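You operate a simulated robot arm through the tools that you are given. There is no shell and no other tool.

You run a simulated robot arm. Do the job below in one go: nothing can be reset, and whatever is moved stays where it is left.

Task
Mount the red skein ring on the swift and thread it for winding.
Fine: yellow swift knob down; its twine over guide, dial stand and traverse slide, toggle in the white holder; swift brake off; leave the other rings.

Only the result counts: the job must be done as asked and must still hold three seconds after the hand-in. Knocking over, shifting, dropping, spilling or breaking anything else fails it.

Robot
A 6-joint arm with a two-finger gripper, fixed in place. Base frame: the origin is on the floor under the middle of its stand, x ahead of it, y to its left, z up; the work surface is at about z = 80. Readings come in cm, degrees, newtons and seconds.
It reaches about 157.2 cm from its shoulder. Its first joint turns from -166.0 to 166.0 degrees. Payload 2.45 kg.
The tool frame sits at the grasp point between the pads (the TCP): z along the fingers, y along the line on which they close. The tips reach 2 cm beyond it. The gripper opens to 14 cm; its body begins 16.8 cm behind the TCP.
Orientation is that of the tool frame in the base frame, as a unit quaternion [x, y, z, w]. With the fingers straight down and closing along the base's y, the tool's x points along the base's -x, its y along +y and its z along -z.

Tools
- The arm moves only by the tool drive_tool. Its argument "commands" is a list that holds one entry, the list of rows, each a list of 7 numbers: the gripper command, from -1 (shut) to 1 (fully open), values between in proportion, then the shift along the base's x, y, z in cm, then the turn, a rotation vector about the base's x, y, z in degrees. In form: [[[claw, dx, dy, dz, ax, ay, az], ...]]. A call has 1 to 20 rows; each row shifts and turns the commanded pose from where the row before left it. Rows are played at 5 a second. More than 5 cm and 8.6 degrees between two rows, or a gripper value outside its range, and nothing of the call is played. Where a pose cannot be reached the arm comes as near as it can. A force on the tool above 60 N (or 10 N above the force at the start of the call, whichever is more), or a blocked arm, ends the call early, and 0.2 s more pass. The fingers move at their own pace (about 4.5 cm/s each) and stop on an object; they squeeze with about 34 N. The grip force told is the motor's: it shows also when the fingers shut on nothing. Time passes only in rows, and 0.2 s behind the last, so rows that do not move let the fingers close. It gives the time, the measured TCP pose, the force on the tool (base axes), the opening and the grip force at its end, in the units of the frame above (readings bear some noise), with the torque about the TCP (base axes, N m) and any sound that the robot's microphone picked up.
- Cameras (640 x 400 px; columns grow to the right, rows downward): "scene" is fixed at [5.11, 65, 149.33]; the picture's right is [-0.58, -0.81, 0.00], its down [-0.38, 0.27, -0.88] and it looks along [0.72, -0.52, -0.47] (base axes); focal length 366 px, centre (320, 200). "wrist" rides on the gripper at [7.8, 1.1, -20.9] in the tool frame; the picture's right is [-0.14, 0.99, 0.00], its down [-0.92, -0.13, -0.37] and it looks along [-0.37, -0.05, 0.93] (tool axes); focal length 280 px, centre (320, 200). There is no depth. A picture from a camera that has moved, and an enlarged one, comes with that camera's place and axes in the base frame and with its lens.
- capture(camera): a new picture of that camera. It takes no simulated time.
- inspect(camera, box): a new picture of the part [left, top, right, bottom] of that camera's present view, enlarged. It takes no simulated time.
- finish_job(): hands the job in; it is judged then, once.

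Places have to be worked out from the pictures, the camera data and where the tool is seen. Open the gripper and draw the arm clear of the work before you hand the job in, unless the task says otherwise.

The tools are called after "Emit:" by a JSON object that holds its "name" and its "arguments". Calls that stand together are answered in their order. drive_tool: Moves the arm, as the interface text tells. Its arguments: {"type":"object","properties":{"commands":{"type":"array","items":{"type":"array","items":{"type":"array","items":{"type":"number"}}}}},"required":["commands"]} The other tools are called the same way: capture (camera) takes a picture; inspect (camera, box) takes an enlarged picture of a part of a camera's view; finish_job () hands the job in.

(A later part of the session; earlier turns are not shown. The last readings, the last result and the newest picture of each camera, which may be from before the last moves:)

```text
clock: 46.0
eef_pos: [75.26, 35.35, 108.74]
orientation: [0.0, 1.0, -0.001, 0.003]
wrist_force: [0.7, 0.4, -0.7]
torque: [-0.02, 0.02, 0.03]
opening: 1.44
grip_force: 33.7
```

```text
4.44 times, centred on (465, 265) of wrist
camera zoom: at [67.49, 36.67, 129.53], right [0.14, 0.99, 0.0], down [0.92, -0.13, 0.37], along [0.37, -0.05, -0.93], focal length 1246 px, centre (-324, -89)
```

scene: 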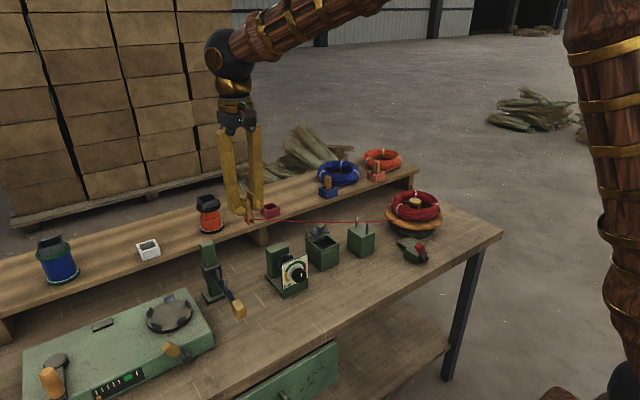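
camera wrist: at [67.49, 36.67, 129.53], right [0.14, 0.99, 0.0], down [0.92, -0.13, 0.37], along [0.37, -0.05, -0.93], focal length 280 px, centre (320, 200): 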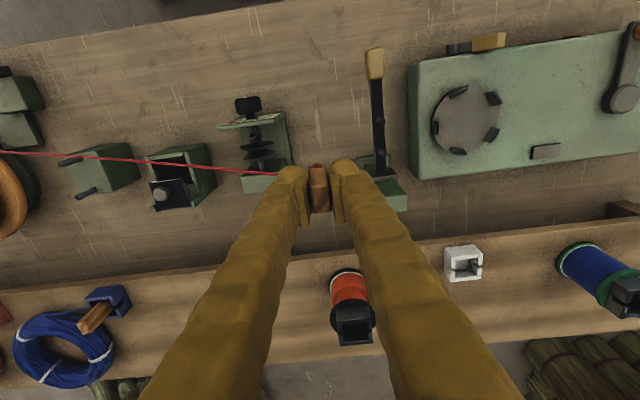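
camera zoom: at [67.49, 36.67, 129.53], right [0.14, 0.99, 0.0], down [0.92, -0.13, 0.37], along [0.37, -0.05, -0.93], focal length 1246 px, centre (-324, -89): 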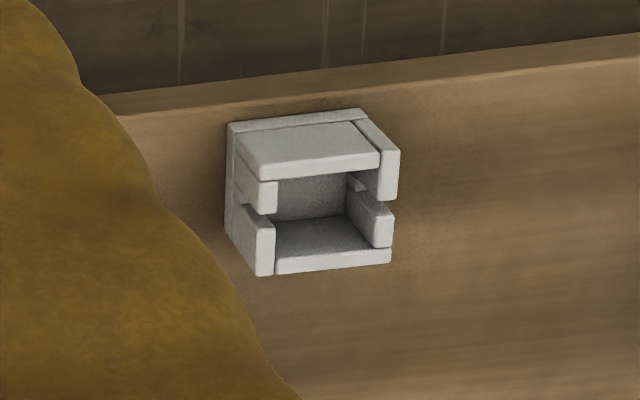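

I now place the guide pins at x≈72.8 and 77.7 (y≈-0.65), the disc gap near x≈75.2 (y≈26), and the traverse pins at x≈72.8 and 77.0 (y≈43.8). The twine leaves the ring on its -x side, so from here it passes outside the guide pins. I'll bring the toggle back to just past the guide, near (77.5, 4.8), so it drops between them.

Emit:
{"name": "drive_tool", "arguments": {"commands": [[[-1, 0.3, -4.4, 0, 0, 0, 0], [-1, 0.3, -4.4, 0, 0, 0, 0], [-1, 0.3, -4.4, 0, 0, 0, 0], [-1, 0.3, -4.4, 0, 0, 0, 0], [-1, 0.3, -4.4, -1, 0, 0, 0], [-1, 0.3, -4.4, -1, 0, 0, 0], [-1, 0.3, -4.1, -1, 0, 0, 0], [-1, 0, 0, -1.5, 0, 0, 0], [-1, 0, 0, 0, 0, 0, 0]]]}}

Emit:
{"name": "capture", "arguments": {"camera": "wrist"}}

Emit:
{"name": "inspect", "arguments": {"camera": "wrist", "box": [180, 80, 460, 280]}}

Emit:
{"name": "inspect", "arguments": {"camera": "scene", "box": [290, 170, 450, 280]}}

```text
clock: 48.0
eef_pos: [77.3, 4.89, 104.16]
orientation: [0.0, 1.0, -0.002, 0.003]
wrist_force: [-0.3, 0.9, 0.7]
torque: [-0.02, 0.02, -0.04]
opening: 1.4
grip_force: 34.1
```

```text
taken
camera wrist: at [69.47, 6.14, 125.04], right [0.14, 0.99, 0.0], down [0.92, -0.13, 0.37], along [0.37, -0.05, -0.93], focal length 280 px, centre (320, 200)
```

wrist: 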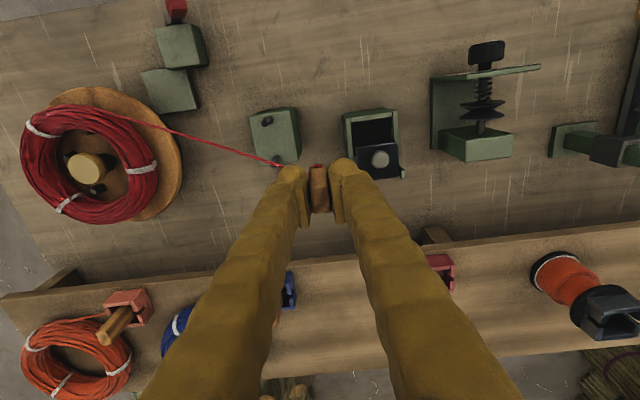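

```text
2.00 times, centred on (320, 180) of wrist
camera zoom: at [69.47, 6.14, 125.04], right [0.14, 0.99, 0.0], down [0.92, -0.13, 0.37], along [0.37, -0.05, -0.93], focal length 561 px, centre (320, 240)
```

zoom: 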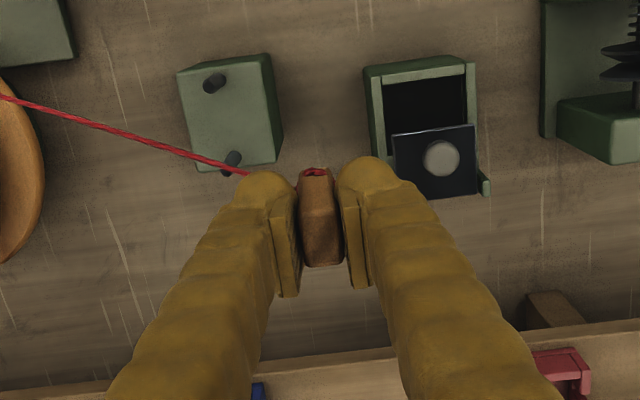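

```text
3.64 times, centred on (370, 225) of scene
camera zoom: at [5.11, 65.0, 149.33], right [-0.58, -0.81, 0.0], down [-0.38, 0.27, -0.88], along [0.72, -0.52, -0.47], focal length 1332 px, centre (138, 109)
```

zoom: 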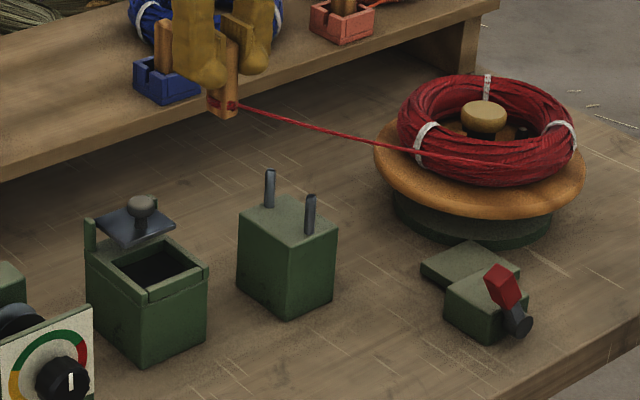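

The line from the ring to the toggle crosses the guide at about x=75.5, mid-gap between the pins. I'll lower the toggle just past the guide.

Emit:
{"name": "drive_tool", "arguments": {"commands": [[[-1, 0, 0, -3, 0, 0, 0], [-1, 0, 0, -3, 0, 0, 0], [-1, 0, 0, -1.5, 0, 0, 0], [-1, 0, 0, 0, 0, 0, 0]]]}}

Emit:
{"name": "inspect", "arguments": {"camera": "wrist", "box": [180, 80, 460, 280]}}

Emit:
{"name": "inspect", "arguments": {"camera": "scene", "box": [290, 170, 450, 280]}}

```text
clock: 49.0
eef_pos: [77.51, 5.0, 96.46]
orientation: [0.0, 1.0, -0.001, 0.003]
wrist_force: [-0.3, 0.1, 0.3]
torque: [-0.03, 0.0, 0.0]
opening: 1.41
grip_force: 34.5
```

```text
2.00 times, centred on (320, 180) of wrist
camera zoom: at [69.53, 6.16, 117.45], right [0.14, 0.99, 0.0], down [0.92, -0.13, 0.37], along [0.37, -0.05, -0.93], focal length 561 px, centre (320, 240)
```

zoom: 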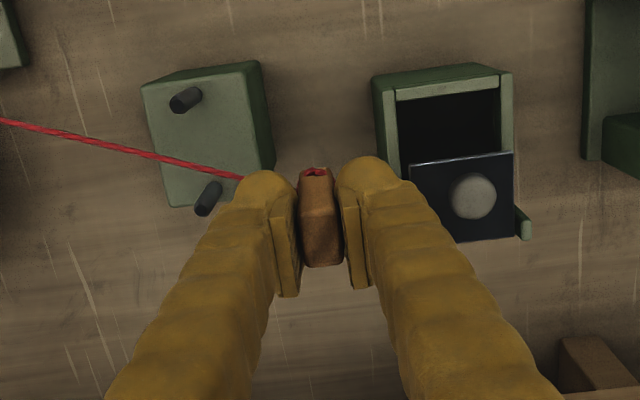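

```text
3.64 times, centred on (370, 225) of scene
camera zoom: at [5.11, 65.0, 149.33], right [-0.58, -0.81, 0.0], down [-0.38, 0.27, -0.88], along [0.72, -0.52, -0.47], focal length 1332 px, centre (138, 109)
```

zoom: 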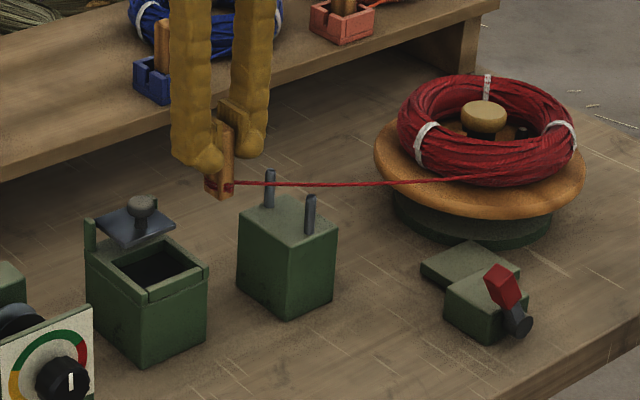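

The twine is dropping between the two guide pins. I'll lower another 2.4 cm so it seats well below the pin tops.

Emit:
{"name": "drive_tool", "arguments": {"commands": [[[-1, 0, 0, -1.2, 0, 0, 0], [-1, 0, 0, -1.2, 0, 0, 0], [-1, 0, 0, 0, 0, 0, 0]]]}}

Emit:
{"name": "inspect", "arguments": {"camera": "wrist", "box": [180, 80, 460, 280]}}

Emit:
{"name": "inspect", "arguments": {"camera": "scene", "box": [290, 170, 450, 280]}}

```text
clock: 49.8
eef_pos: [77.52, 4.86, 94.19]
orientation: [0.0, 1.0, -0.002, 0.004]
wrist_force: [0.0, 0.5, -1.1]
torque: [0.01, 0.01, -0.01]
opening: 1.41
grip_force: 34.0
```

```text
2.00 times, centred on (320, 180) of wrist
camera zoom: at [69.65, 6.23, 115.18], right [0.14, 0.99, 0.0], down [0.92, -0.13, 0.37], along [0.37, -0.05, -0.93], focal length 561 px, centre (320, 240)
```

zoom: 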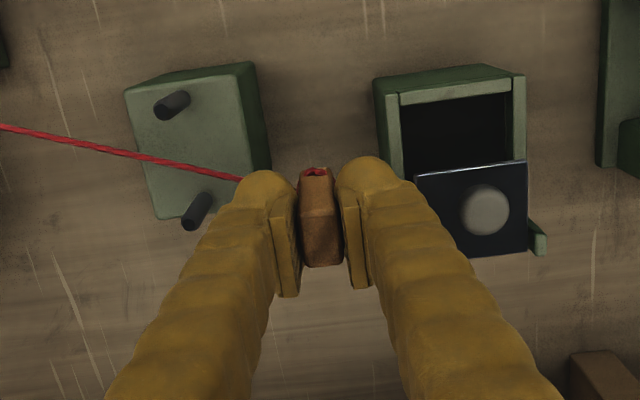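

```text
3.64 times, centred on (370, 225) of scene
camera zoom: at [5.11, 65.0, 149.33], right [-0.58, -0.81, 0.0], down [-0.38, 0.27, -0.88], along [0.72, -0.52, -0.47], focal length 1332 px, centre (138, 109)
```

zoom: 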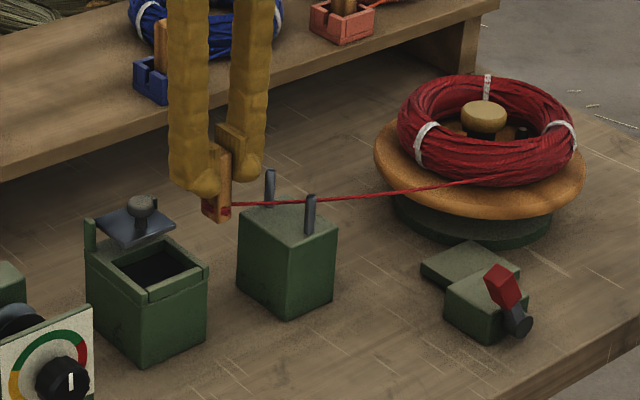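

The twine is seated low between the guide pins. Next I'll carry the toggle over the box and dial stand at about z=97, high enough to clear the discs and low enough that the twine stays below the guide pin tops.

Emit:
{"name": "drive_tool", "arguments": {"commands": [[[-1, -0.8, 0, 1.4, 0, 0, 0], [-1, -0.8, 0.5, 1.4, 0, 0, 0], [-1, -0.4, 3, 0, 0, 0, 0], [-1, 0, 4.5, 0, 0, 0, 0], [-1, 0, 4.5, 0, 0, 0, 0], [-1, 0, 4.5, 0, 0, 0, 0], [-1, 0.1, 4.5, 0, 0, 0, 0], [-1, 0.1, 4.5, 0, 0, 0, 0], [-1, 0.1, 4.2, 0, 0, 0, 0], [-1, 0, 0, 0, 0, 0, 0]]]}}

Emit:
{"name": "capture", "arguments": {"camera": "wrist"}}

Emit:
{"name": "inspect", "arguments": {"camera": "wrist", "box": [100, 60, 340, 240]}}

Emit:
{"name": "inspect", "arguments": {"camera": "scene", "box": [210, 170, 450, 310]}}

```text
clock: 52.0
eef_pos: [75.78, 34.96, 97.0]
orientation: [0.0, 1.0, -0.002, 0.002]
wrist_force: [0.1, 0.0, -0.1]
torque: [-0.06, 0.01, -0.01]
opening: 1.43
grip_force: 33.7
```

```text
taken
camera wrist: at [67.94, 36.39, 117.9], right [0.14, 0.99, 0.0], down [0.92, -0.13, 0.37], along [0.37, -0.05, -0.93], focal length 280 px, centre (320, 200)
```

wrist: 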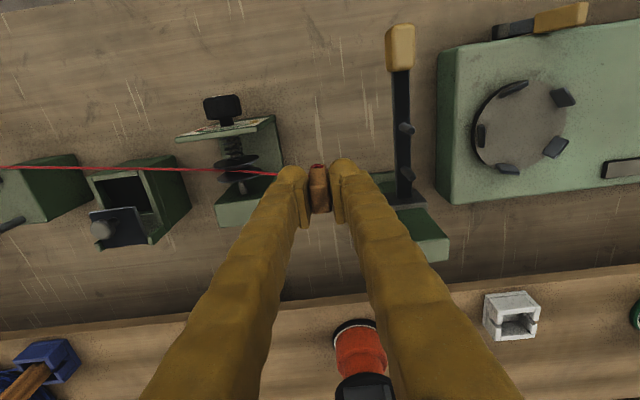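

```text
2.22 times, centred on (220, 150) of wrist
camera zoom: at [67.94, 36.39, 117.9], right [0.14, 0.99, 0.0], down [0.92, -0.13, 0.37], along [0.37, -0.05, -0.93], focal length 623 px, centre (542, 311)
```

zoom: 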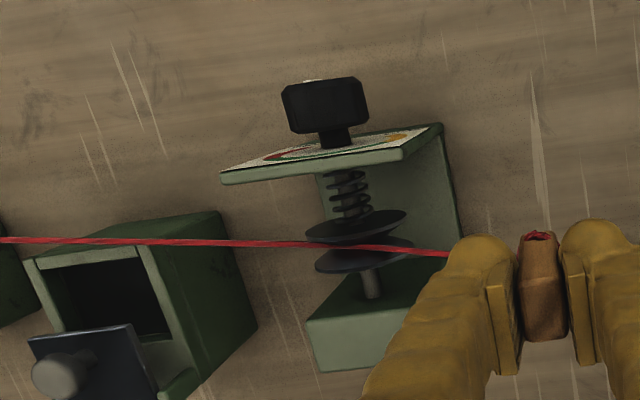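

```text
2.67 times, centred on (330, 240) of scene
camera zoom: at [5.11, 65.0, 149.33], right [-0.58, -0.81, 0.0], down [-0.38, 0.27, -0.88], along [0.72, -0.52, -0.47], focal length 977 px, centre (293, 93)
```

zoom: 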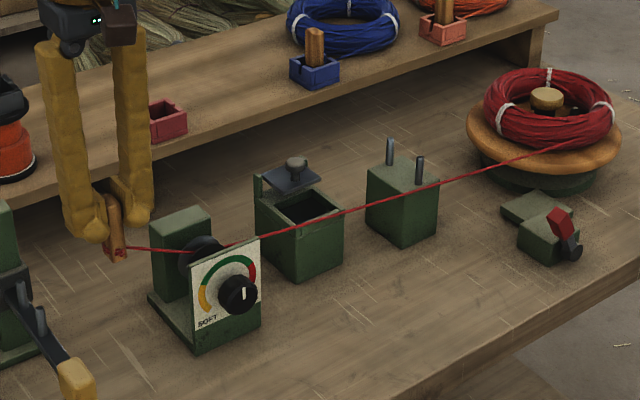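

I need to see whether the twine is still inside the guide pins, so I'll zoom in on the guide and the discs.

Emit:
{"name": "inspect", "arguments": {"camera": "scene", "box": [340, 215, 390, 265]}}

Emit:
{"name": "inspect", "arguments": {"camera": "scene", "box": [240, 230, 330, 300]}}

Emit:
{"name": "inspect", "arguments": {"camera": "wrist", "box": [0, 130, 120, 250]}}

Emit:
{"name": "inspect", "arguments": {"camera": "scene", "box": [350, 180, 450, 260]}}

```text
8.00 times, centred on (365, 240) of scene
camera zoom: at [5.11, 65.0, 149.33], right [-0.58, -0.81, 0.0], down [-0.38, 0.27, -0.88], along [0.72, -0.52, -0.47], focal length 2930 px, centre (-40, -120)
```

zoom: 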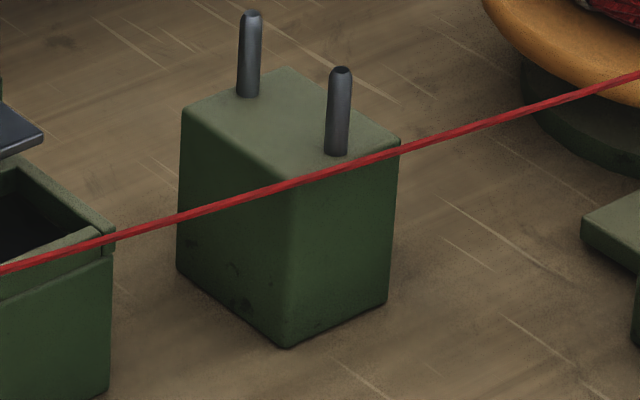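

```text
5.71 times, centred on (285, 265) of scene
camera zoom: at [5.11, 65.0, 149.33], right [-0.58, -0.81, 0.0], down [-0.38, 0.27, -0.88], along [0.72, -0.52, -0.47], focal length 2093 px, centre (520, -171)
```

zoom: 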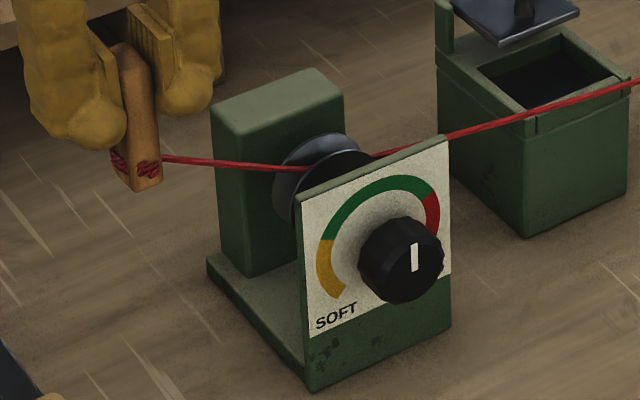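

```text
3.33 times, centred on (60, 190) of wrist
camera zoom: at [67.94, 36.39, 117.9], right [0.14, 0.99, 0.0], down [0.92, -0.13, 0.37], along [0.37, -0.05, -0.93], focal length 935 px, centre (1187, 233)
```

zoom: 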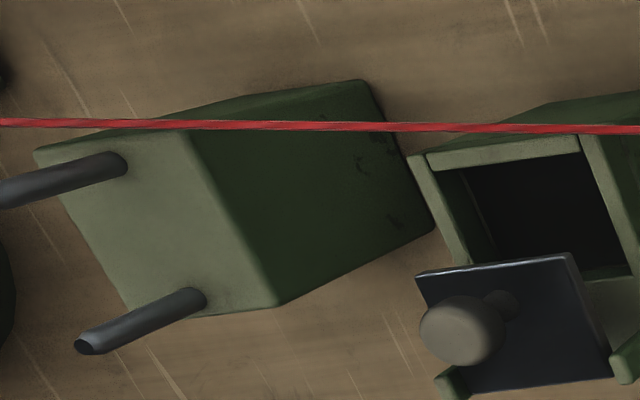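

```text
5.00 times, centred on (400, 220) of scene
camera zoom: at [5.11, 65.0, 149.33], right [-0.58, -0.81, 0.0], down [-0.38, 0.27, -0.88], along [0.72, -0.52, -0.47], focal length 1831 px, centre (-80, 100)
```

zoom: 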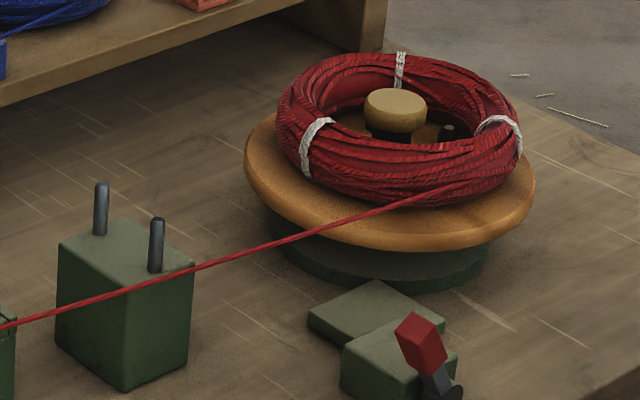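

The twine has slipped to the -x side of the guide pins because I raised the toggle too early, although it does bend at the discs. I'll undo this by lifting the toggle straight up so the twine comes out of the discs, then redo the guide.

Emit:
{"name": "drive_tool", "arguments": {"commands": [[[-1, 0, 0, 3, 0, 0, 0], [-1, 0, 0, 4, 0, 0, 0], [-1, 0, 0, 4, 0, 0, 0], [-1, 0, 0, 0, 0, 0, 0]]]}}

Emit:
{"name": "inspect", "arguments": {"camera": "scene", "box": [210, 150, 450, 310]}}

Emit:
{"name": "inspect", "arguments": {"camera": "wrist", "box": [100, 60, 340, 240]}}

```text
clock: 53.0
eef_pos: [75.77, 35.28, 108.03]
orientation: [0.0, 1.0, -0.002, 0.004]
wrist_force: [-0.1, 0.0, -0.3]
torque: [0.0, -0.04, 0.01]
opening: 1.43
grip_force: 34.0
```

```text
2.50 times, centred on (330, 230) of scene
camera zoom: at [5.11, 65.0, 149.33], right [-0.58, -0.81, 0.0], down [-0.38, 0.27, -0.88], along [0.72, -0.52, -0.47], focal length 916 px, centre (295, 125)
```

zoom: 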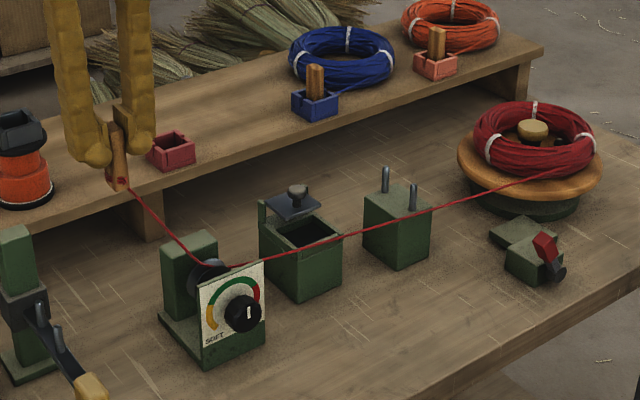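

```text
2.22 times, centred on (220, 150) of wrist
camera zoom: at [67.77, 36.47, 128.99], right [0.14, 0.99, 0.0], down [0.92, -0.13, 0.37], along [0.37, -0.05, -0.93], focal length 623 px, centre (542, 311)
```

zoom: 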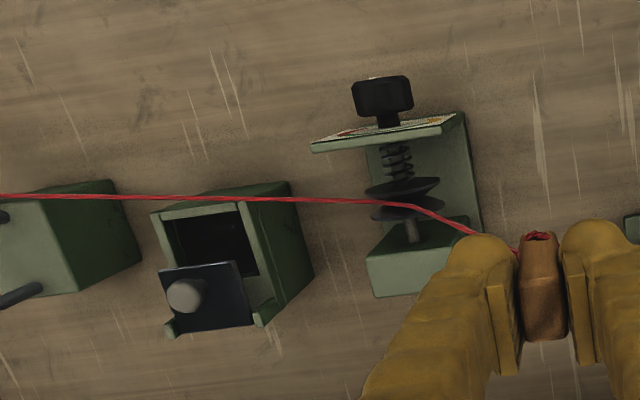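

The discs hold the twine even with the toggle raised. I'll bring the toggle up over the dial and back towards the guide, to see whether the twine pulls up out of the discs.

Emit:
{"name": "drive_tool", "arguments": {"commands": [[[-1, -0.2, -4.5, 0, 0, 0, 0], [-1, -0.2, -4.5, 0, 0, 0, 0], [-1, 0, -4.5, 0, 0, 0, 0], [-1, 0, 0, 0, 0, 0, 0]]]}}

Emit:
{"name": "inspect", "arguments": {"camera": "scene", "box": [210, 150, 450, 310]}}

Emit:
{"name": "inspect", "arguments": {"camera": "wrist", "box": [180, 60, 460, 260]}}

```text
clock: 54.0
eef_pos: [75.28, 21.72, 108.0]
orientation: [0.0, 1.0, -0.001, 0.004]
wrist_force: [0.4, -0.3, 0.0]
torque: [0.0, -0.04, -0.02]
opening: 1.42
grip_force: 34.4
```

```text
2.50 times, centred on (330, 230) of scene
camera zoom: at [5.11, 65.0, 149.33], right [-0.58, -0.81, 0.0], down [-0.38, 0.27, -0.88], along [0.72, -0.52, -0.47], focal length 916 px, centre (295, 125)
```

zoom: 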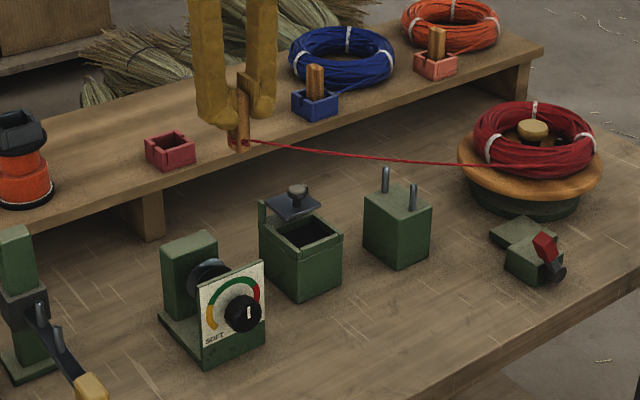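

```text
2.00 times, centred on (320, 160) of wrist
camera zoom: at [67.36, 22.93, 128.83], right [0.14, 0.99, 0.0], down [0.92, -0.13, 0.37], along [0.37, -0.05, -0.93], focal length 561 px, centre (320, 280)
```

zoom: 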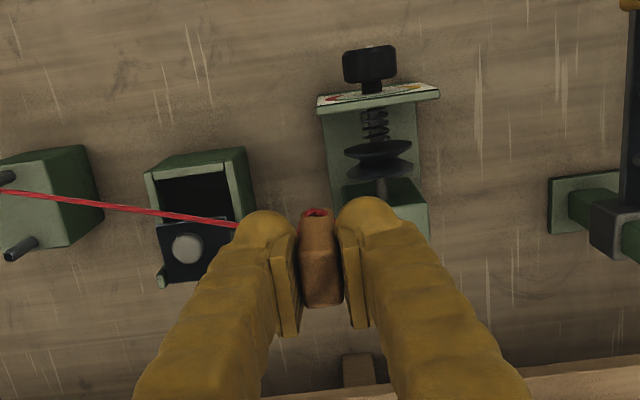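

Moving back past the dial released the twine, so the discs latch it only while the toggle is beyond them. I'll go back to just past the guide and seat the twine deeper between the pins this time.

Emit:
{"name": "drive_tool", "arguments": {"commands": [[[-1, 0.5, -4.4, 0, 0, 0, 0], [-1, 0.6, -4.4, 0, 0, 0, 0], [-1, 0.6, -4.3, 0, 0, 0, 0], [-1, 0.6, -3.8, 0, 0, 0, 0], [-1, 0, 0, -4, 0, 0, 0], [-1, 0, 0, -4, 0, 0, 0], [-1, 0, 0, -3, 0, 0, 0], [-1, 0, 0, -2.5, 0, 0, 0], [-1, 0, 0, -1.5, 0, 0, 0], [-1, 0, 0, 0, 0, 0, 0]]]}}

Emit:
{"name": "inspect", "arguments": {"camera": "scene", "box": [320, 190, 420, 270]}}

Emit:
{"name": "inspect", "arguments": {"camera": "wrist", "box": [180, 80, 460, 280]}}

```text
clock: 56.2
eef_pos: [77.69, 4.89, 93.12]
orientation: [0.0, 1.0, -0.001, 0.004]
wrist_force: [-0.4, -0.1, -0.5]
torque: [0.0, 0.0, -0.01]
opening: 1.4
grip_force: 33.8
```

```text
5.00 times, centred on (370, 230) of scene
camera zoom: at [5.11, 65.0, 149.33], right [-0.58, -0.81, 0.0], down [-0.38, 0.27, -0.88], along [0.72, -0.52, -0.47], focal length 1831 px, centre (70, 50)
```

zoom: 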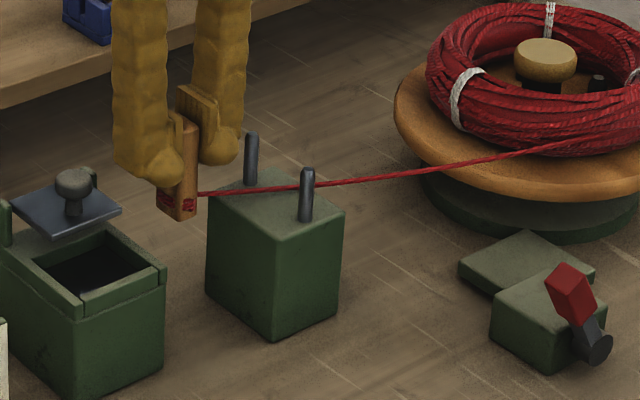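

```text
2.00 times, centred on (320, 180) of wrist
camera zoom: at [69.79, 6.05, 114.0], right [0.14, 0.99, 0.0], down [0.92, -0.13, 0.37], along [0.37, -0.05, -0.93], focal length 561 px, centre (320, 240)
```

zoom: 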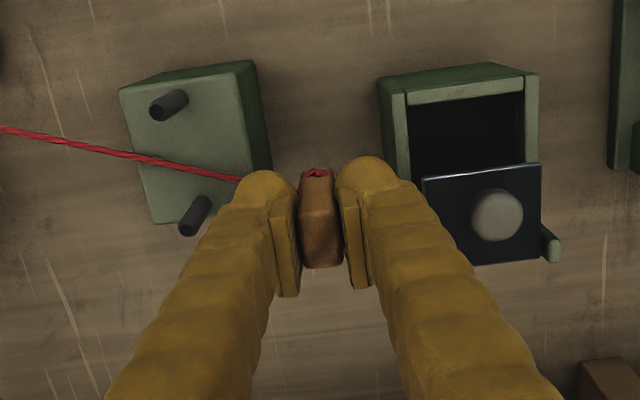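

The twine is between the pins but still above the block. I'll lower about 1.2 cm more to bring it onto the block and see whether it seats.

Emit:
{"name": "drive_tool", "arguments": {"commands": [[[-1, 0, 0, -0.6, 0, 0, 0], [-1, 0, 0, -0.6, 0, 0, 0], [-1, 0, 0, 0, 0, 0, 0]]]}}

Emit:
{"name": "inspect", "arguments": {"camera": "scene", "box": [320, 190, 420, 270]}}

Emit:
{"name": "inspect", "arguments": {"camera": "wrist", "box": [180, 80, 460, 280]}}

```text
clock: 57.0
eef_pos: [77.61, 4.81, 91.88]
orientation: [0.0, 1.0, -0.003, 0.004]
wrist_force: [-0.1, -1.1, 0.1]
torque: [0.03, 0.01, -0.01]
opening: 1.39
grip_force: 34.2
```

```text
5.00 times, centred on (370, 230) of scene
camera zoom: at [5.11, 65.0, 149.33], right [-0.58, -0.81, 0.0], down [-0.38, 0.27, -0.88], along [0.72, -0.52, -0.47], focal length 1831 px, centre (70, 50)
```

zoom: 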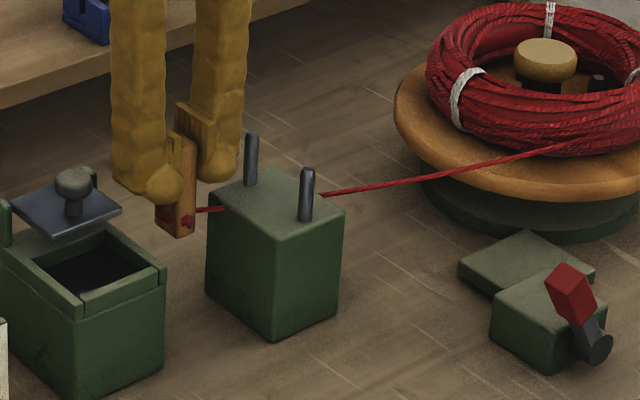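

```text
2.00 times, centred on (320, 180) of wrist
camera zoom: at [69.81, 6.11, 112.79], right [0.14, 0.99, 0.0], down [0.92, -0.13, 0.37], along [0.37, -0.05, -0.93], focal length 561 px, centre (320, 240)
```

zoom: 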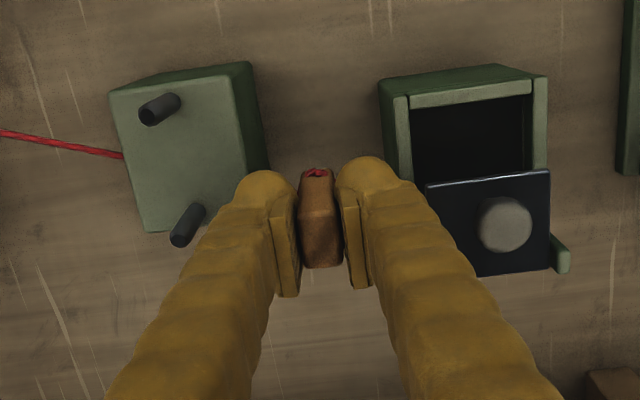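

The twine runs straight through the block without seating, so lowering alone doesn't latch it. The dial did latch when the toggle itself passed across at low height. I'll do the same at the guide: go back over to the swift side, lower, and draw the toggle between the pins with the fingertips just above the pin tops.

Emit:
{"name": "drive_tool", "arguments": {"commands": [[[-1, 0, 0, 3.5, 0, 0, 0], [-1, 0, 0, 3.5, 0, 0, 0], [-1, -0.8, -3.6, 0, 0, 0, 0], [-1, -0.8, -3.8, 0, 0, 0, 0], [-1, -0.9, -3.9, 0, 0, 0, 0], [-1, 0, -0.5, -1.5, 0, 0, 0], [-1, 0, 0, -1.5, 0, 0, 0], [-1, 0, 0, 0, 0, 0, 0]]]}}

Emit:
{"name": "inspect", "arguments": {"camera": "scene", "box": [320, 190, 440, 270]}}

Emit:
{"name": "inspect", "arguments": {"camera": "wrist", "box": [180, 80, 460, 280]}}

```text
clock: 58.8
eef_pos: [75.21, -6.84, 95.83]
orientation: [-0.001, 1.0, -0.003, 0.003]
wrist_force: [-0.5, 0.1, -0.7]
torque: [0.01, -0.01, 0.01]
opening: 1.43
grip_force: 33.8
```

```text
5.00 times, centred on (380, 230) of scene
camera zoom: at [5.11, 65.0, 149.33], right [-0.58, -0.81, 0.0], down [-0.38, 0.27, -0.88], along [0.72, -0.52, -0.47], focal length 1831 px, centre (20, 50)
```

zoom: 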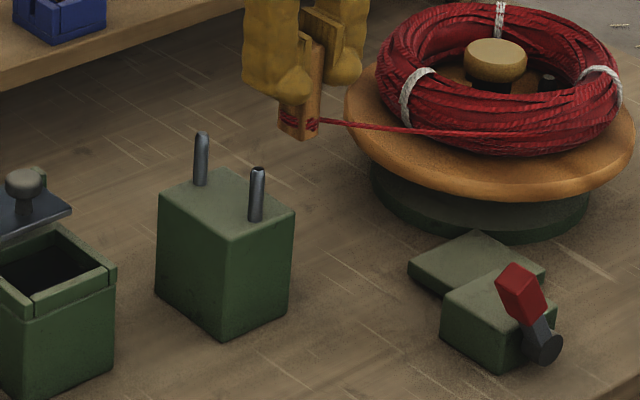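

```text
2.00 times, centred on (320, 180) of wrist
camera zoom: at [67.31, -5.62, 116.81], right [0.14, 0.99, 0.0], down [0.92, -0.13, 0.37], along [0.37, -0.05, -0.93], focal length 561 px, centre (320, 240)
```

zoom: 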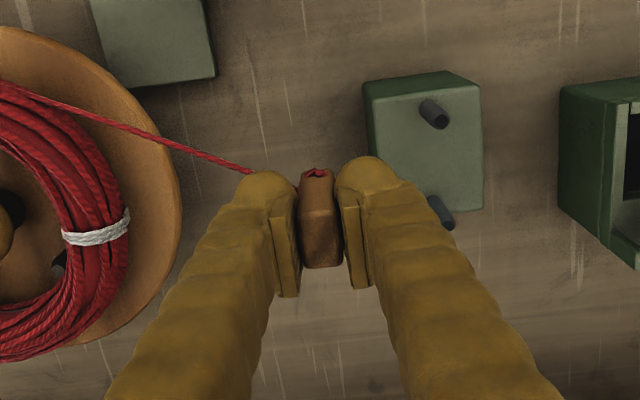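

The toggle is on the swift side of the guide, centred on the pin gap at x≈75. I'll lower so the toggle's bottom just clears the block, then draw it slowly between the pins.

Emit:
{"name": "drive_tool", "arguments": {"commands": [[[-1, -0.15, 0, -1.5, 0, 0, 0], [-1, 0, 1.5, 0, 0, 0, 0], [-1, 0, 1.5, 0, 0, 0, 0], [-1, 0, 1.5, 0, 0, 0, 0], [-1, 0, 1.5, 0, 0, 0, 0], [-1, 0, 0, 0, 0, 0, 0]]]}}

Emit:
{"name": "inspect", "arguments": {"camera": "scene", "box": [320, 190, 440, 270]}}

Emit:
{"name": "inspect", "arguments": {"camera": "wrist", "box": [180, 80, 460, 280]}}

```text
clock: 60.2
eef_pos: [74.98, -1.17, 94.42]
orientation: [0.0, 1.0, -0.002, 0.002]
wrist_force: [0.0, 0.5, -0.3]
torque: [0.01, -0.01, -0.01]
opening: 1.41
grip_force: 34.2
```

```text
5.00 times, centred on (380, 230) of scene
camera zoom: at [5.11, 65.0, 149.33], right [-0.58, -0.81, 0.0], down [-0.38, 0.27, -0.88], along [0.72, -0.52, -0.47], focal length 1831 px, centre (20, 50)
```

zoom: 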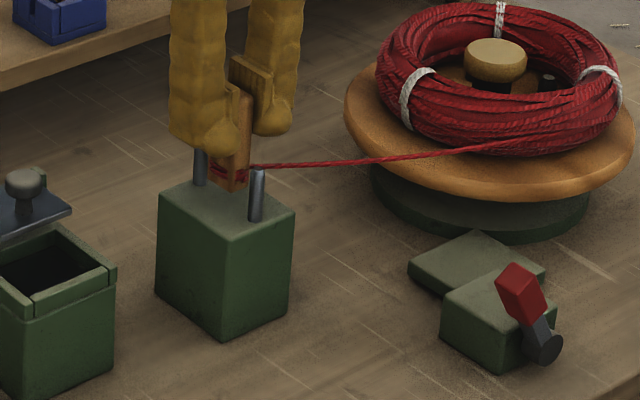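

```text
2.00 times, centred on (320, 180) of wrist
camera zoom: at [67.17, 0.21, 115.27], right [0.14, 0.99, 0.0], down [0.92, -0.13, 0.37], along [0.37, -0.05, -0.93], focal length 561 px, centre (320, 240)
```

zoom: 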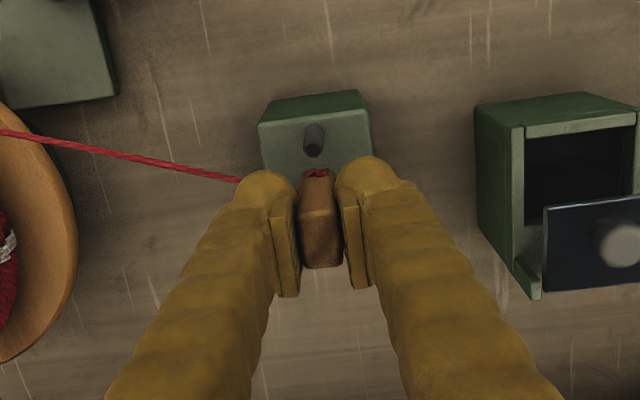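

The toggle is passing between the pins with no contact force. I'll continue to y≈5 and check whether the twine latches on the guide.

Emit:
{"name": "drive_tool", "arguments": {"commands": [[[-1, 0, 1.5, 0, 0, 0, 0], [-1, 0, 1.5, 0, 0, 0, 0], [-1, 0, 1.5, 0, 0, 0, 0], [-1, 0, 1.3, 0, 0, 0, 0], [-1, 0, 0, 0, 0, 0, 0]]]}}

Emit:
{"name": "inspect", "arguments": {"camera": "scene", "box": [320, 190, 440, 270]}}

Emit:
{"name": "inspect", "arguments": {"camera": "wrist", "box": [180, 80, 460, 280]}}

```text
clock: 61.4
eef_pos: [74.91, 4.62, 94.41]
orientation: [0.001, 1.0, -0.002, 0.002]
wrist_force: [0.0, 0.0, 0.3]
torque: [0.01, 0.02, 0.01]
opening: 1.42
grip_force: 34.6
```

```text
5.00 times, centred on (380, 230) of scene
camera zoom: at [5.11, 65.0, 149.33], right [-0.58, -0.81, 0.0], down [-0.38, 0.27, -0.88], along [0.72, -0.52, -0.47], focal length 1831 px, centre (20, 50)
```

zoom: 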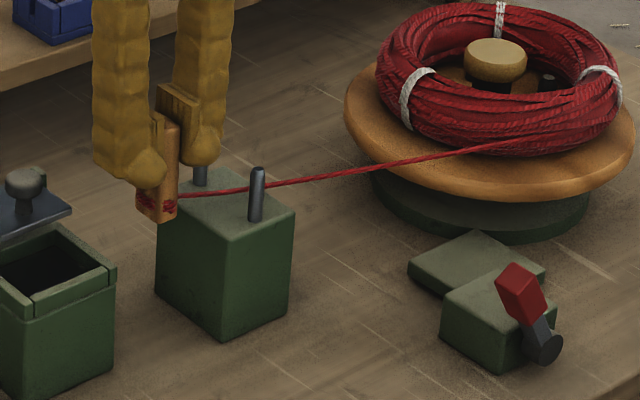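

```text
2.00 times, centred on (320, 180) of wrist
camera zoom: at [67.06, 5.99, 115.3], right [0.14, 0.99, 0.0], down [0.92, -0.13, 0.37], along [0.37, -0.05, -0.93], focal length 561 px, centre (320, 240)
```

zoom: 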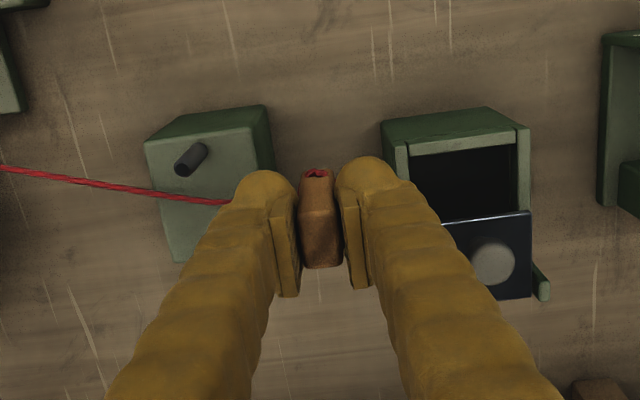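

There may be a slight kink at the guide. I'll zoom in closely to confirm.

Emit:
{"name": "inspect", "arguments": {"camera": "scene", "box": [345, 205, 395, 240]}}

Emit:
{"name": "inspect", "arguments": {"camera": "wrist", "box": [180, 130, 300, 210]}}

```text
11.43 times, centred on (370, 222) of scene
camera zoom: at [5.11, 65.0, 149.33], right [-0.58, -0.81, 0.0], down [-0.38, 0.27, -0.88], along [0.72, -0.52, -0.47], focal length 4186 px, centre (-251, -57)
```

zoom: 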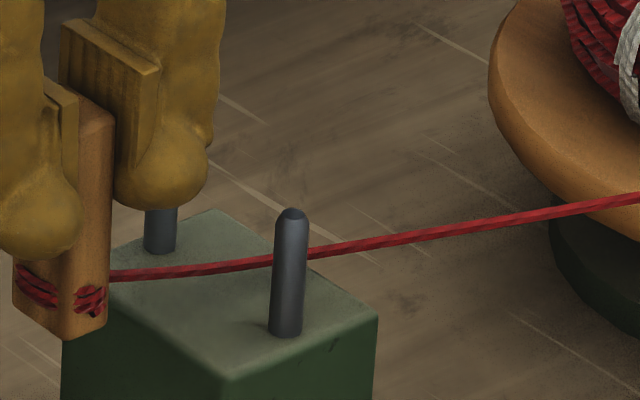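

```text
5.00 times, centred on (240, 170) of wrist
camera zoom: at [67.06, 5.99, 115.3], right [0.14, 0.99, 0.0], down [0.92, -0.13, 0.37], along [0.37, -0.05, -0.93], focal length 1402 px, centre (720, 350)
```

zoom: 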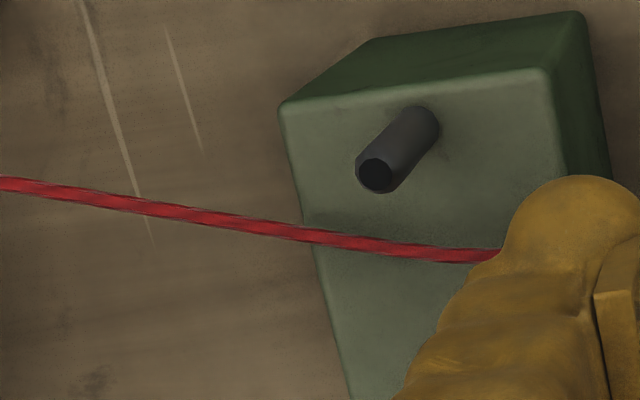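

The twine now kinks between the pins, so it has latched on the guide. Next I'll repeat the dial crossing along the line that worked before, at about z=97 and x≈75.5.

Emit:
{"name": "drive_tool", "arguments": {"commands": [[[-1, 0.2, 0.5, 1.3, 0, 0, 0], [-1, 0.2, 1, 1.3, 0, 0, 0], [-1, 0.1, 4, 0, 0, 0, 0], [-1, 0, 4.5, 0, 0, 0, 0], [-1, 0, 4.5, 0, 0, 0, 0], [-1, 0.1, 4, 0, 0, 0, 0], [-1, 0.1, 4, 0, 0, 0, 0], [-1, 0.1, 4, 0, 0, 0, 0], [-1, 0.1, 3.8, 0, 0, 0, 0], [-1, 0, 0, 0, 0, 0, 0]]]}}

Emit:
{"name": "inspect", "arguments": {"camera": "scene", "box": [210, 170, 450, 310]}}

Emit:
{"name": "inspect", "arguments": {"camera": "scene", "box": [340, 215, 390, 265]}}

Emit:
{"name": "capture", "arguments": {"camera": "wrist"}}

Emit:
{"name": "inspect", "arguments": {"camera": "wrist", "box": [100, 60, 340, 240]}}

```text
clock: 63.6
eef_pos: [76.0, 35.06, 96.95]
orientation: [-0.001, 1.0, -0.002, 0.004]
wrist_force: [-0.2, -0.6, -1.1]
torque: [0.01, 0.02, 0.01]
opening: 1.39
grip_force: 33.8
```

```text
2.67 times, centred on (330, 240) of scene
camera zoom: at [5.11, 65.0, 149.33], right [-0.58, -0.81, 0.0], down [-0.38, 0.27, -0.88], along [0.72, -0.52, -0.47], focal length 977 px, centre (293, 93)
```

zoom: 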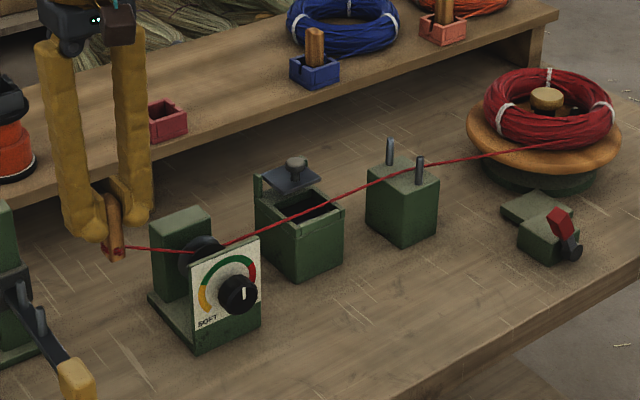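

```text
8.00 times, centred on (365, 240) of scene
camera zoom: at [5.11, 65.0, 149.33], right [-0.58, -0.81, 0.0], down [-0.38, 0.27, -0.88], along [0.72, -0.52, -0.47], focal length 2930 px, centre (-40, -120)
```

zoom: 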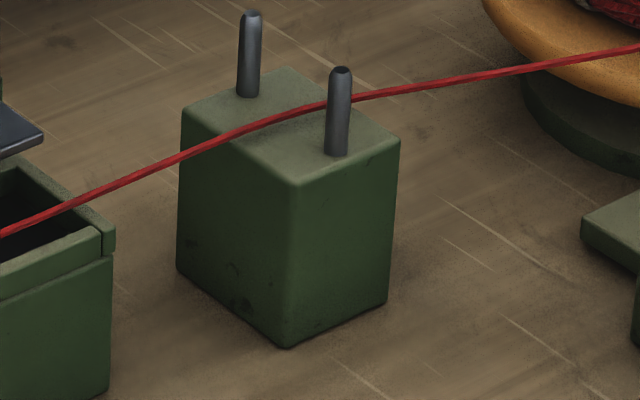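

```text
taken
camera wrist: at [68.09, 36.4, 117.87], right [0.14, 0.99, 0.0], down [0.92, -0.13, 0.37], along [0.37, -0.05, -0.93], focal length 280 px, centre (320, 200)
```

wrist: 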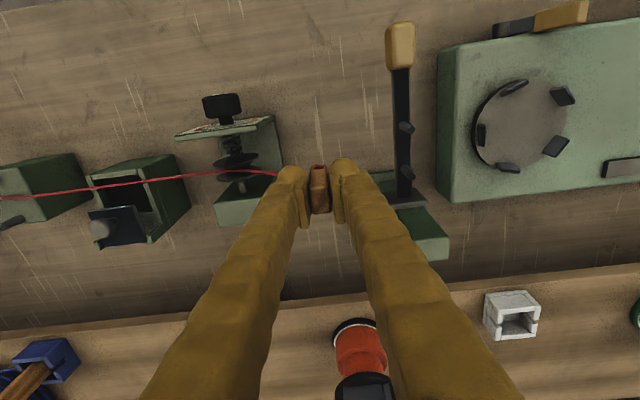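

```text
2.22 times, centred on (220, 150) of wrist
camera zoom: at [68.09, 36.4, 117.87], right [0.14, 0.99, 0.0], down [0.92, -0.13, 0.37], along [0.37, -0.05, -0.93], focal length 623 px, centre (542, 311)
```

zoom: 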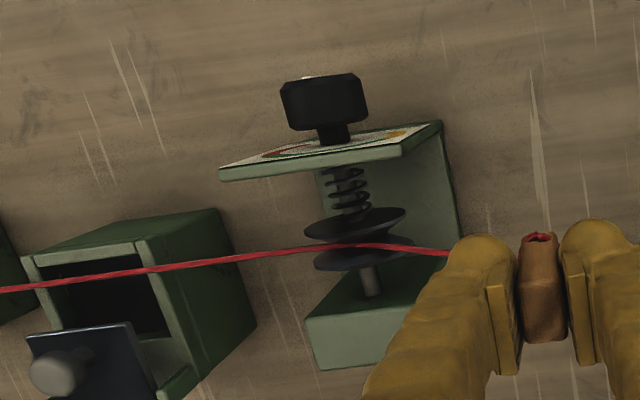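

The twine now bends at both the guide pins and the disc gap, so both are threaded. I'll zoom in on the traverse arm to line up the crossing.

Emit:
{"name": "inspect", "arguments": {"camera": "wrist", "box": [350, 90, 460, 220]}}

Emit:
{"name": "inspect", "arguments": {"camera": "scene", "box": [195, 235, 255, 325]}}

```text
3.08 times, centred on (405, 155) of wrist
camera zoom: at [68.09, 36.4, 117.87], right [0.14, 0.99, 0.0], down [0.92, -0.13, 0.37], along [0.37, -0.05, -0.93], focal length 863 px, centre (58, 338)
```

zoom: 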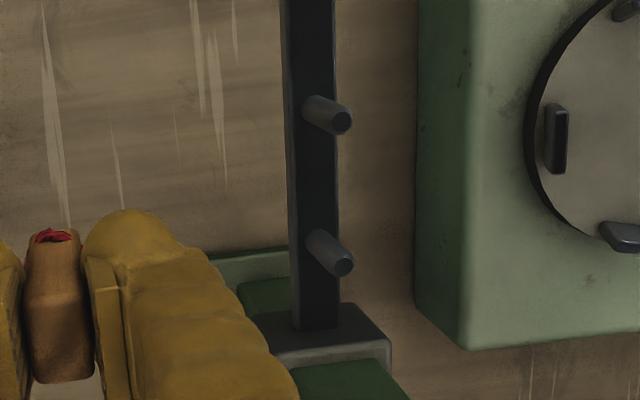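

```text
4.44 times, centred on (225, 280) of scene
camera zoom: at [5.11, 65.0, 149.33], right [-0.58, -0.81, 0.0], down [-0.38, 0.27, -0.88], along [0.72, -0.52, -0.47], focal length 1628 px, centre (742, -156)
```

zoom: 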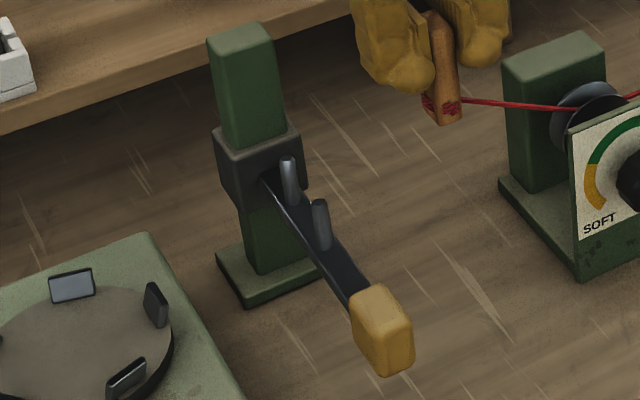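

The traverse pins are at x≈73.0 and 77.4 (y≈44.1), with the arm top at z≈88.9, so the gap centre is x≈75.2. I'll lower to z≈95.4 and draw the toggle slowly across the arm between the pins.

Emit:
{"name": "drive_tool", "arguments": {"commands": [[[-1, -0.5, 0.5, -0.8, 0, 0, 0], [-1, -0.4, 0.5, -0.8, 0, 0, 0], [-1, 0, 2, 0, 0, 0, 0], [-1, 0, 2, 0, 0, 0, 0], [-1, 0, 0, 0, 0, 0, 0]]]}}

Emit:
{"name": "inspect", "arguments": {"camera": "scene", "box": [185, 195, 275, 325]}}

Emit:
{"name": "inspect", "arguments": {"camera": "wrist", "box": [220, 90, 440, 240]}}

```text
clock: 64.8
eef_pos: [75.13, 40.08, 95.21]
orientation: [0.001, 1.0, -0.003, 0.004]
wrist_force: [0.4, 0.1, 0.1]
torque: [0.01, -0.03, 0.03]
opening: 1.4
grip_force: 33.6
```

```text
3.08 times, centred on (230, 260) of scene
camera zoom: at [5.11, 65.0, 149.33], right [-0.58, -0.81, 0.0], down [-0.38, 0.27, -0.88], along [0.72, -0.52, -0.47], focal length 1127 px, centre (597, 15)
```

zoom: 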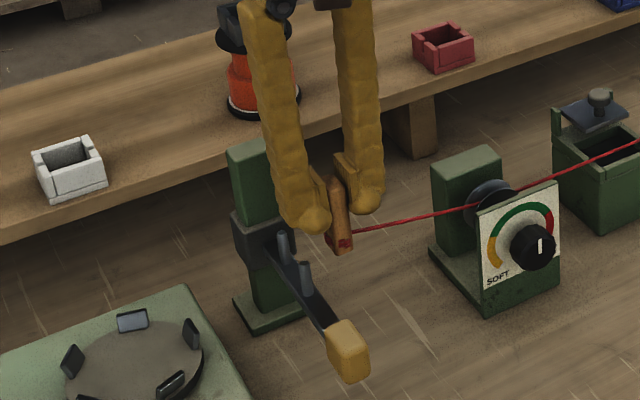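

```text
2.67 times, centred on (330, 165) of wrist
camera zoom: at [67.22, 41.44, 116.18], right [0.14, 0.99, 0.0], down [0.92, -0.13, 0.37], along [0.37, -0.05, -0.93], focal length 748 px, centre (293, 293)
```

zoom: 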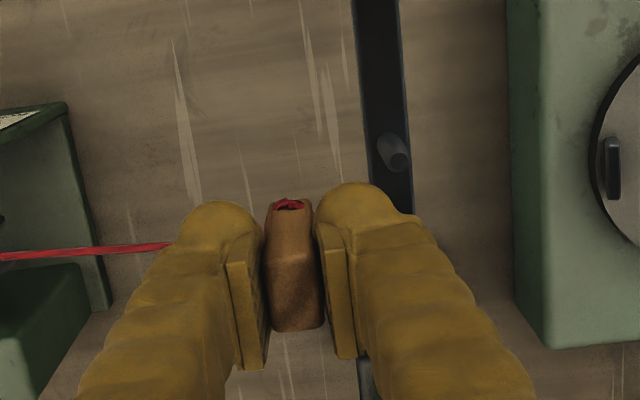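

The toggle's bottom is about 0.6 cm above the arm. I'll raise it slightly and draw it across between the arm's pins.

Emit:
{"name": "drive_tool", "arguments": {"commands": [[[-1, 0.1, 0, 0.4, 0, 0, 0], [-1, 0, 1.5, 0, 0, 0, 0], [-1, 0, 1.5, 0, 0, 0, 0], [-1, 0, 1.5, 0, 0, 0, 0], [-1, 0, 1.5, 0, 0, 0, 0], [-1, 0, 1.5, 0, 0, 0, 0], [-1, 0, 1.5, 0, 0, 0, 0], [-1, 0, 0, 0, 0, 0, 0]]]}}

Emit:
{"name": "inspect", "arguments": {"camera": "scene", "box": [165, 195, 275, 325]}}

Emit:
{"name": "capture", "arguments": {"camera": "wrist"}}

Emit:
{"name": "inspect", "arguments": {"camera": "wrist", "box": [180, 90, 400, 240]}}

```text
clock: 66.6
eef_pos: [75.26, 49.04, 95.85]
orientation: [0.0, 1.0, -0.002, 0.003]
wrist_force: [-0.6, 0.7, -0.8]
torque: [-0.01, -0.02, 0.04]
opening: 1.42
grip_force: 34.1
```

```text
3.08 times, centred on (220, 260) of scene
camera zoom: at [5.11, 65.0, 149.33], right [-0.58, -0.81, 0.0], down [-0.38, 0.27, -0.88], along [0.72, -0.52, -0.47], focal length 1127 px, centre (628, 15)
```

zoom: 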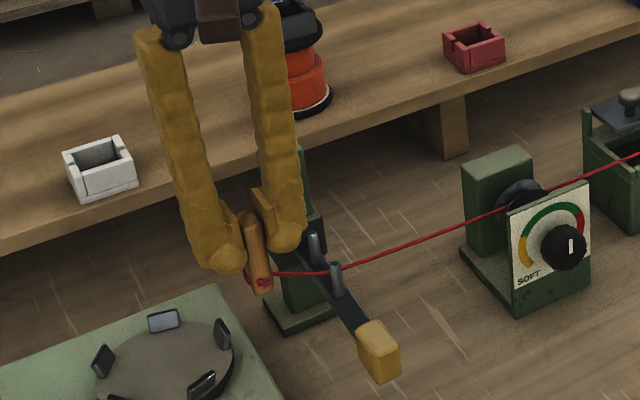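

```text
taken
camera wrist: at [67.34, 50.4, 116.66], right [0.14, 0.99, 0.0], down [0.92, -0.13, 0.37], along [0.37, -0.05, -0.93], focal length 280 px, centre (320, 200)
```

wrist: 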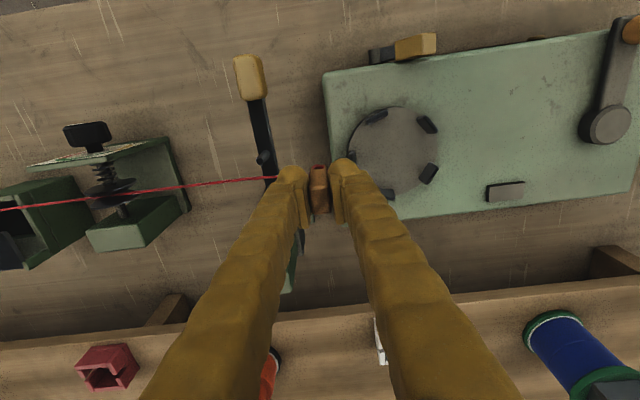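

```text
2.67 times, centred on (290, 165) of wrist
camera zoom: at [67.34, 50.4, 116.66], right [0.14, 0.99, 0.0], down [0.92, -0.13, 0.37], along [0.37, -0.05, -0.93], focal length 748 px, centre (400, 293)
```

zoom: 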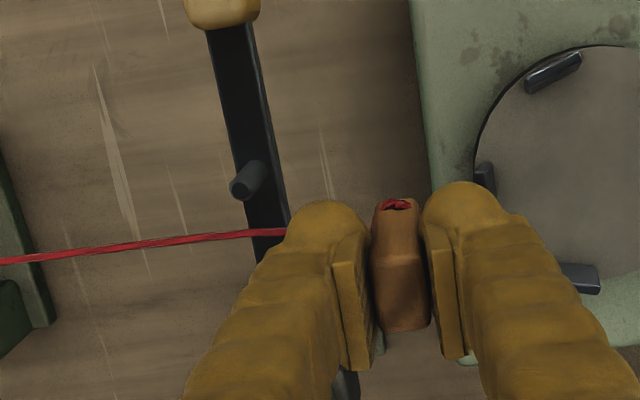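

The twine kinks between the traverse pins too, so all three stations are threaded. I'll raise the toggle and carry it high towards the white holder at about (96, 55), then take a view from above.

Emit:
{"name": "drive_tool", "arguments": {"commands": [[[-1, 0, 0.5, 3, 0, 0, 0], [-1, 0, 1, 4, 0, 0, 0], [-1, 0.5, 1, 4, 0, 0, 0], [-1, 4, 1, 1, 0, 0, 0], [-1, 4.5, 1, 0, 0, 0, 0], [-1, 4.5, 0.8, 0, 0, 0, 0], [-1, 4, 0.5, 0, 0, 0, 0], [-1, 3.2, 0, 0, 0, 0, 0], [-1, 0, 0, 0, 0, 0, 0]]]}}

Emit:
{"name": "capture", "arguments": {"camera": "scene"}}

Emit:
{"name": "capture", "arguments": {"camera": "wrist"}}

Emit:
{"name": "inspect", "arguments": {"camera": "wrist", "box": [250, 90, 390, 190]}}

```text
clock: 68.6
eef_pos: [95.78, 55.06, 107.62]
orientation: [0.0, 1.0, -0.003, 0.002]
wrist_force: [0.2, 0.2, 0.4]
torque: [-0.01, 0.05, -0.02]
opening: 1.41
grip_force: 33.7
```

```text
taken
```

scene: 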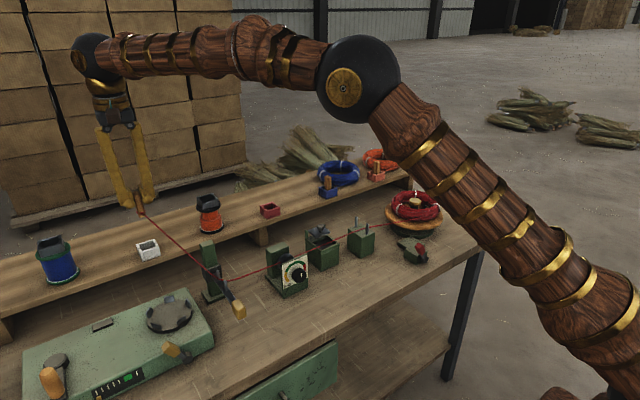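

```text
taken
camera wrist: at [87.89, 56.31, 128.57], right [0.14, 0.99, 0.0], down [0.92, -0.13, 0.37], along [0.37, -0.05, -0.93], focal length 280 px, centre (320, 200)
```

wrist: 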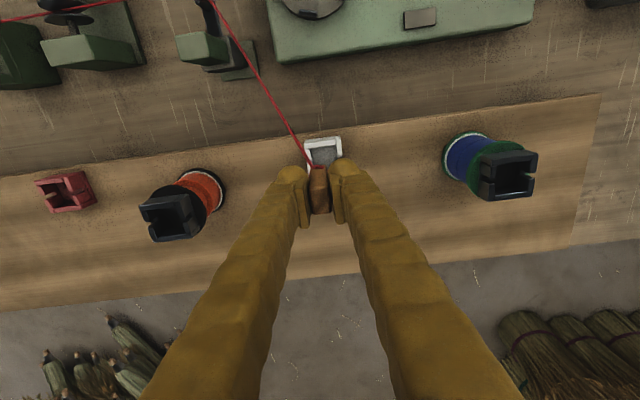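

```text
4.00 times, centred on (320, 140) of wrist
camera zoom: at [87.89, 56.31, 128.57], right [0.14, 0.99, 0.0], down [0.92, -0.13, 0.37], along [0.37, -0.05, -0.93], focal length 1122 px, centre (320, 440)
```

zoom: 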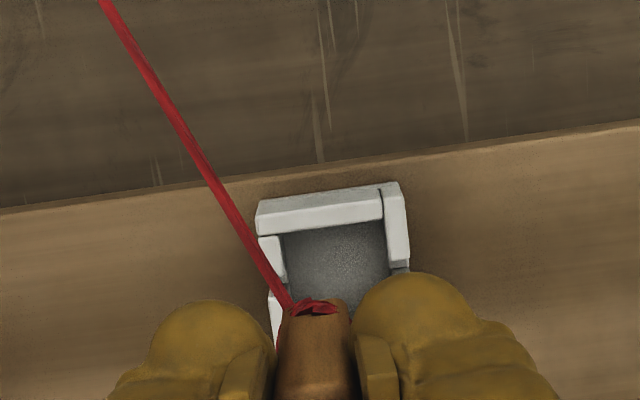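

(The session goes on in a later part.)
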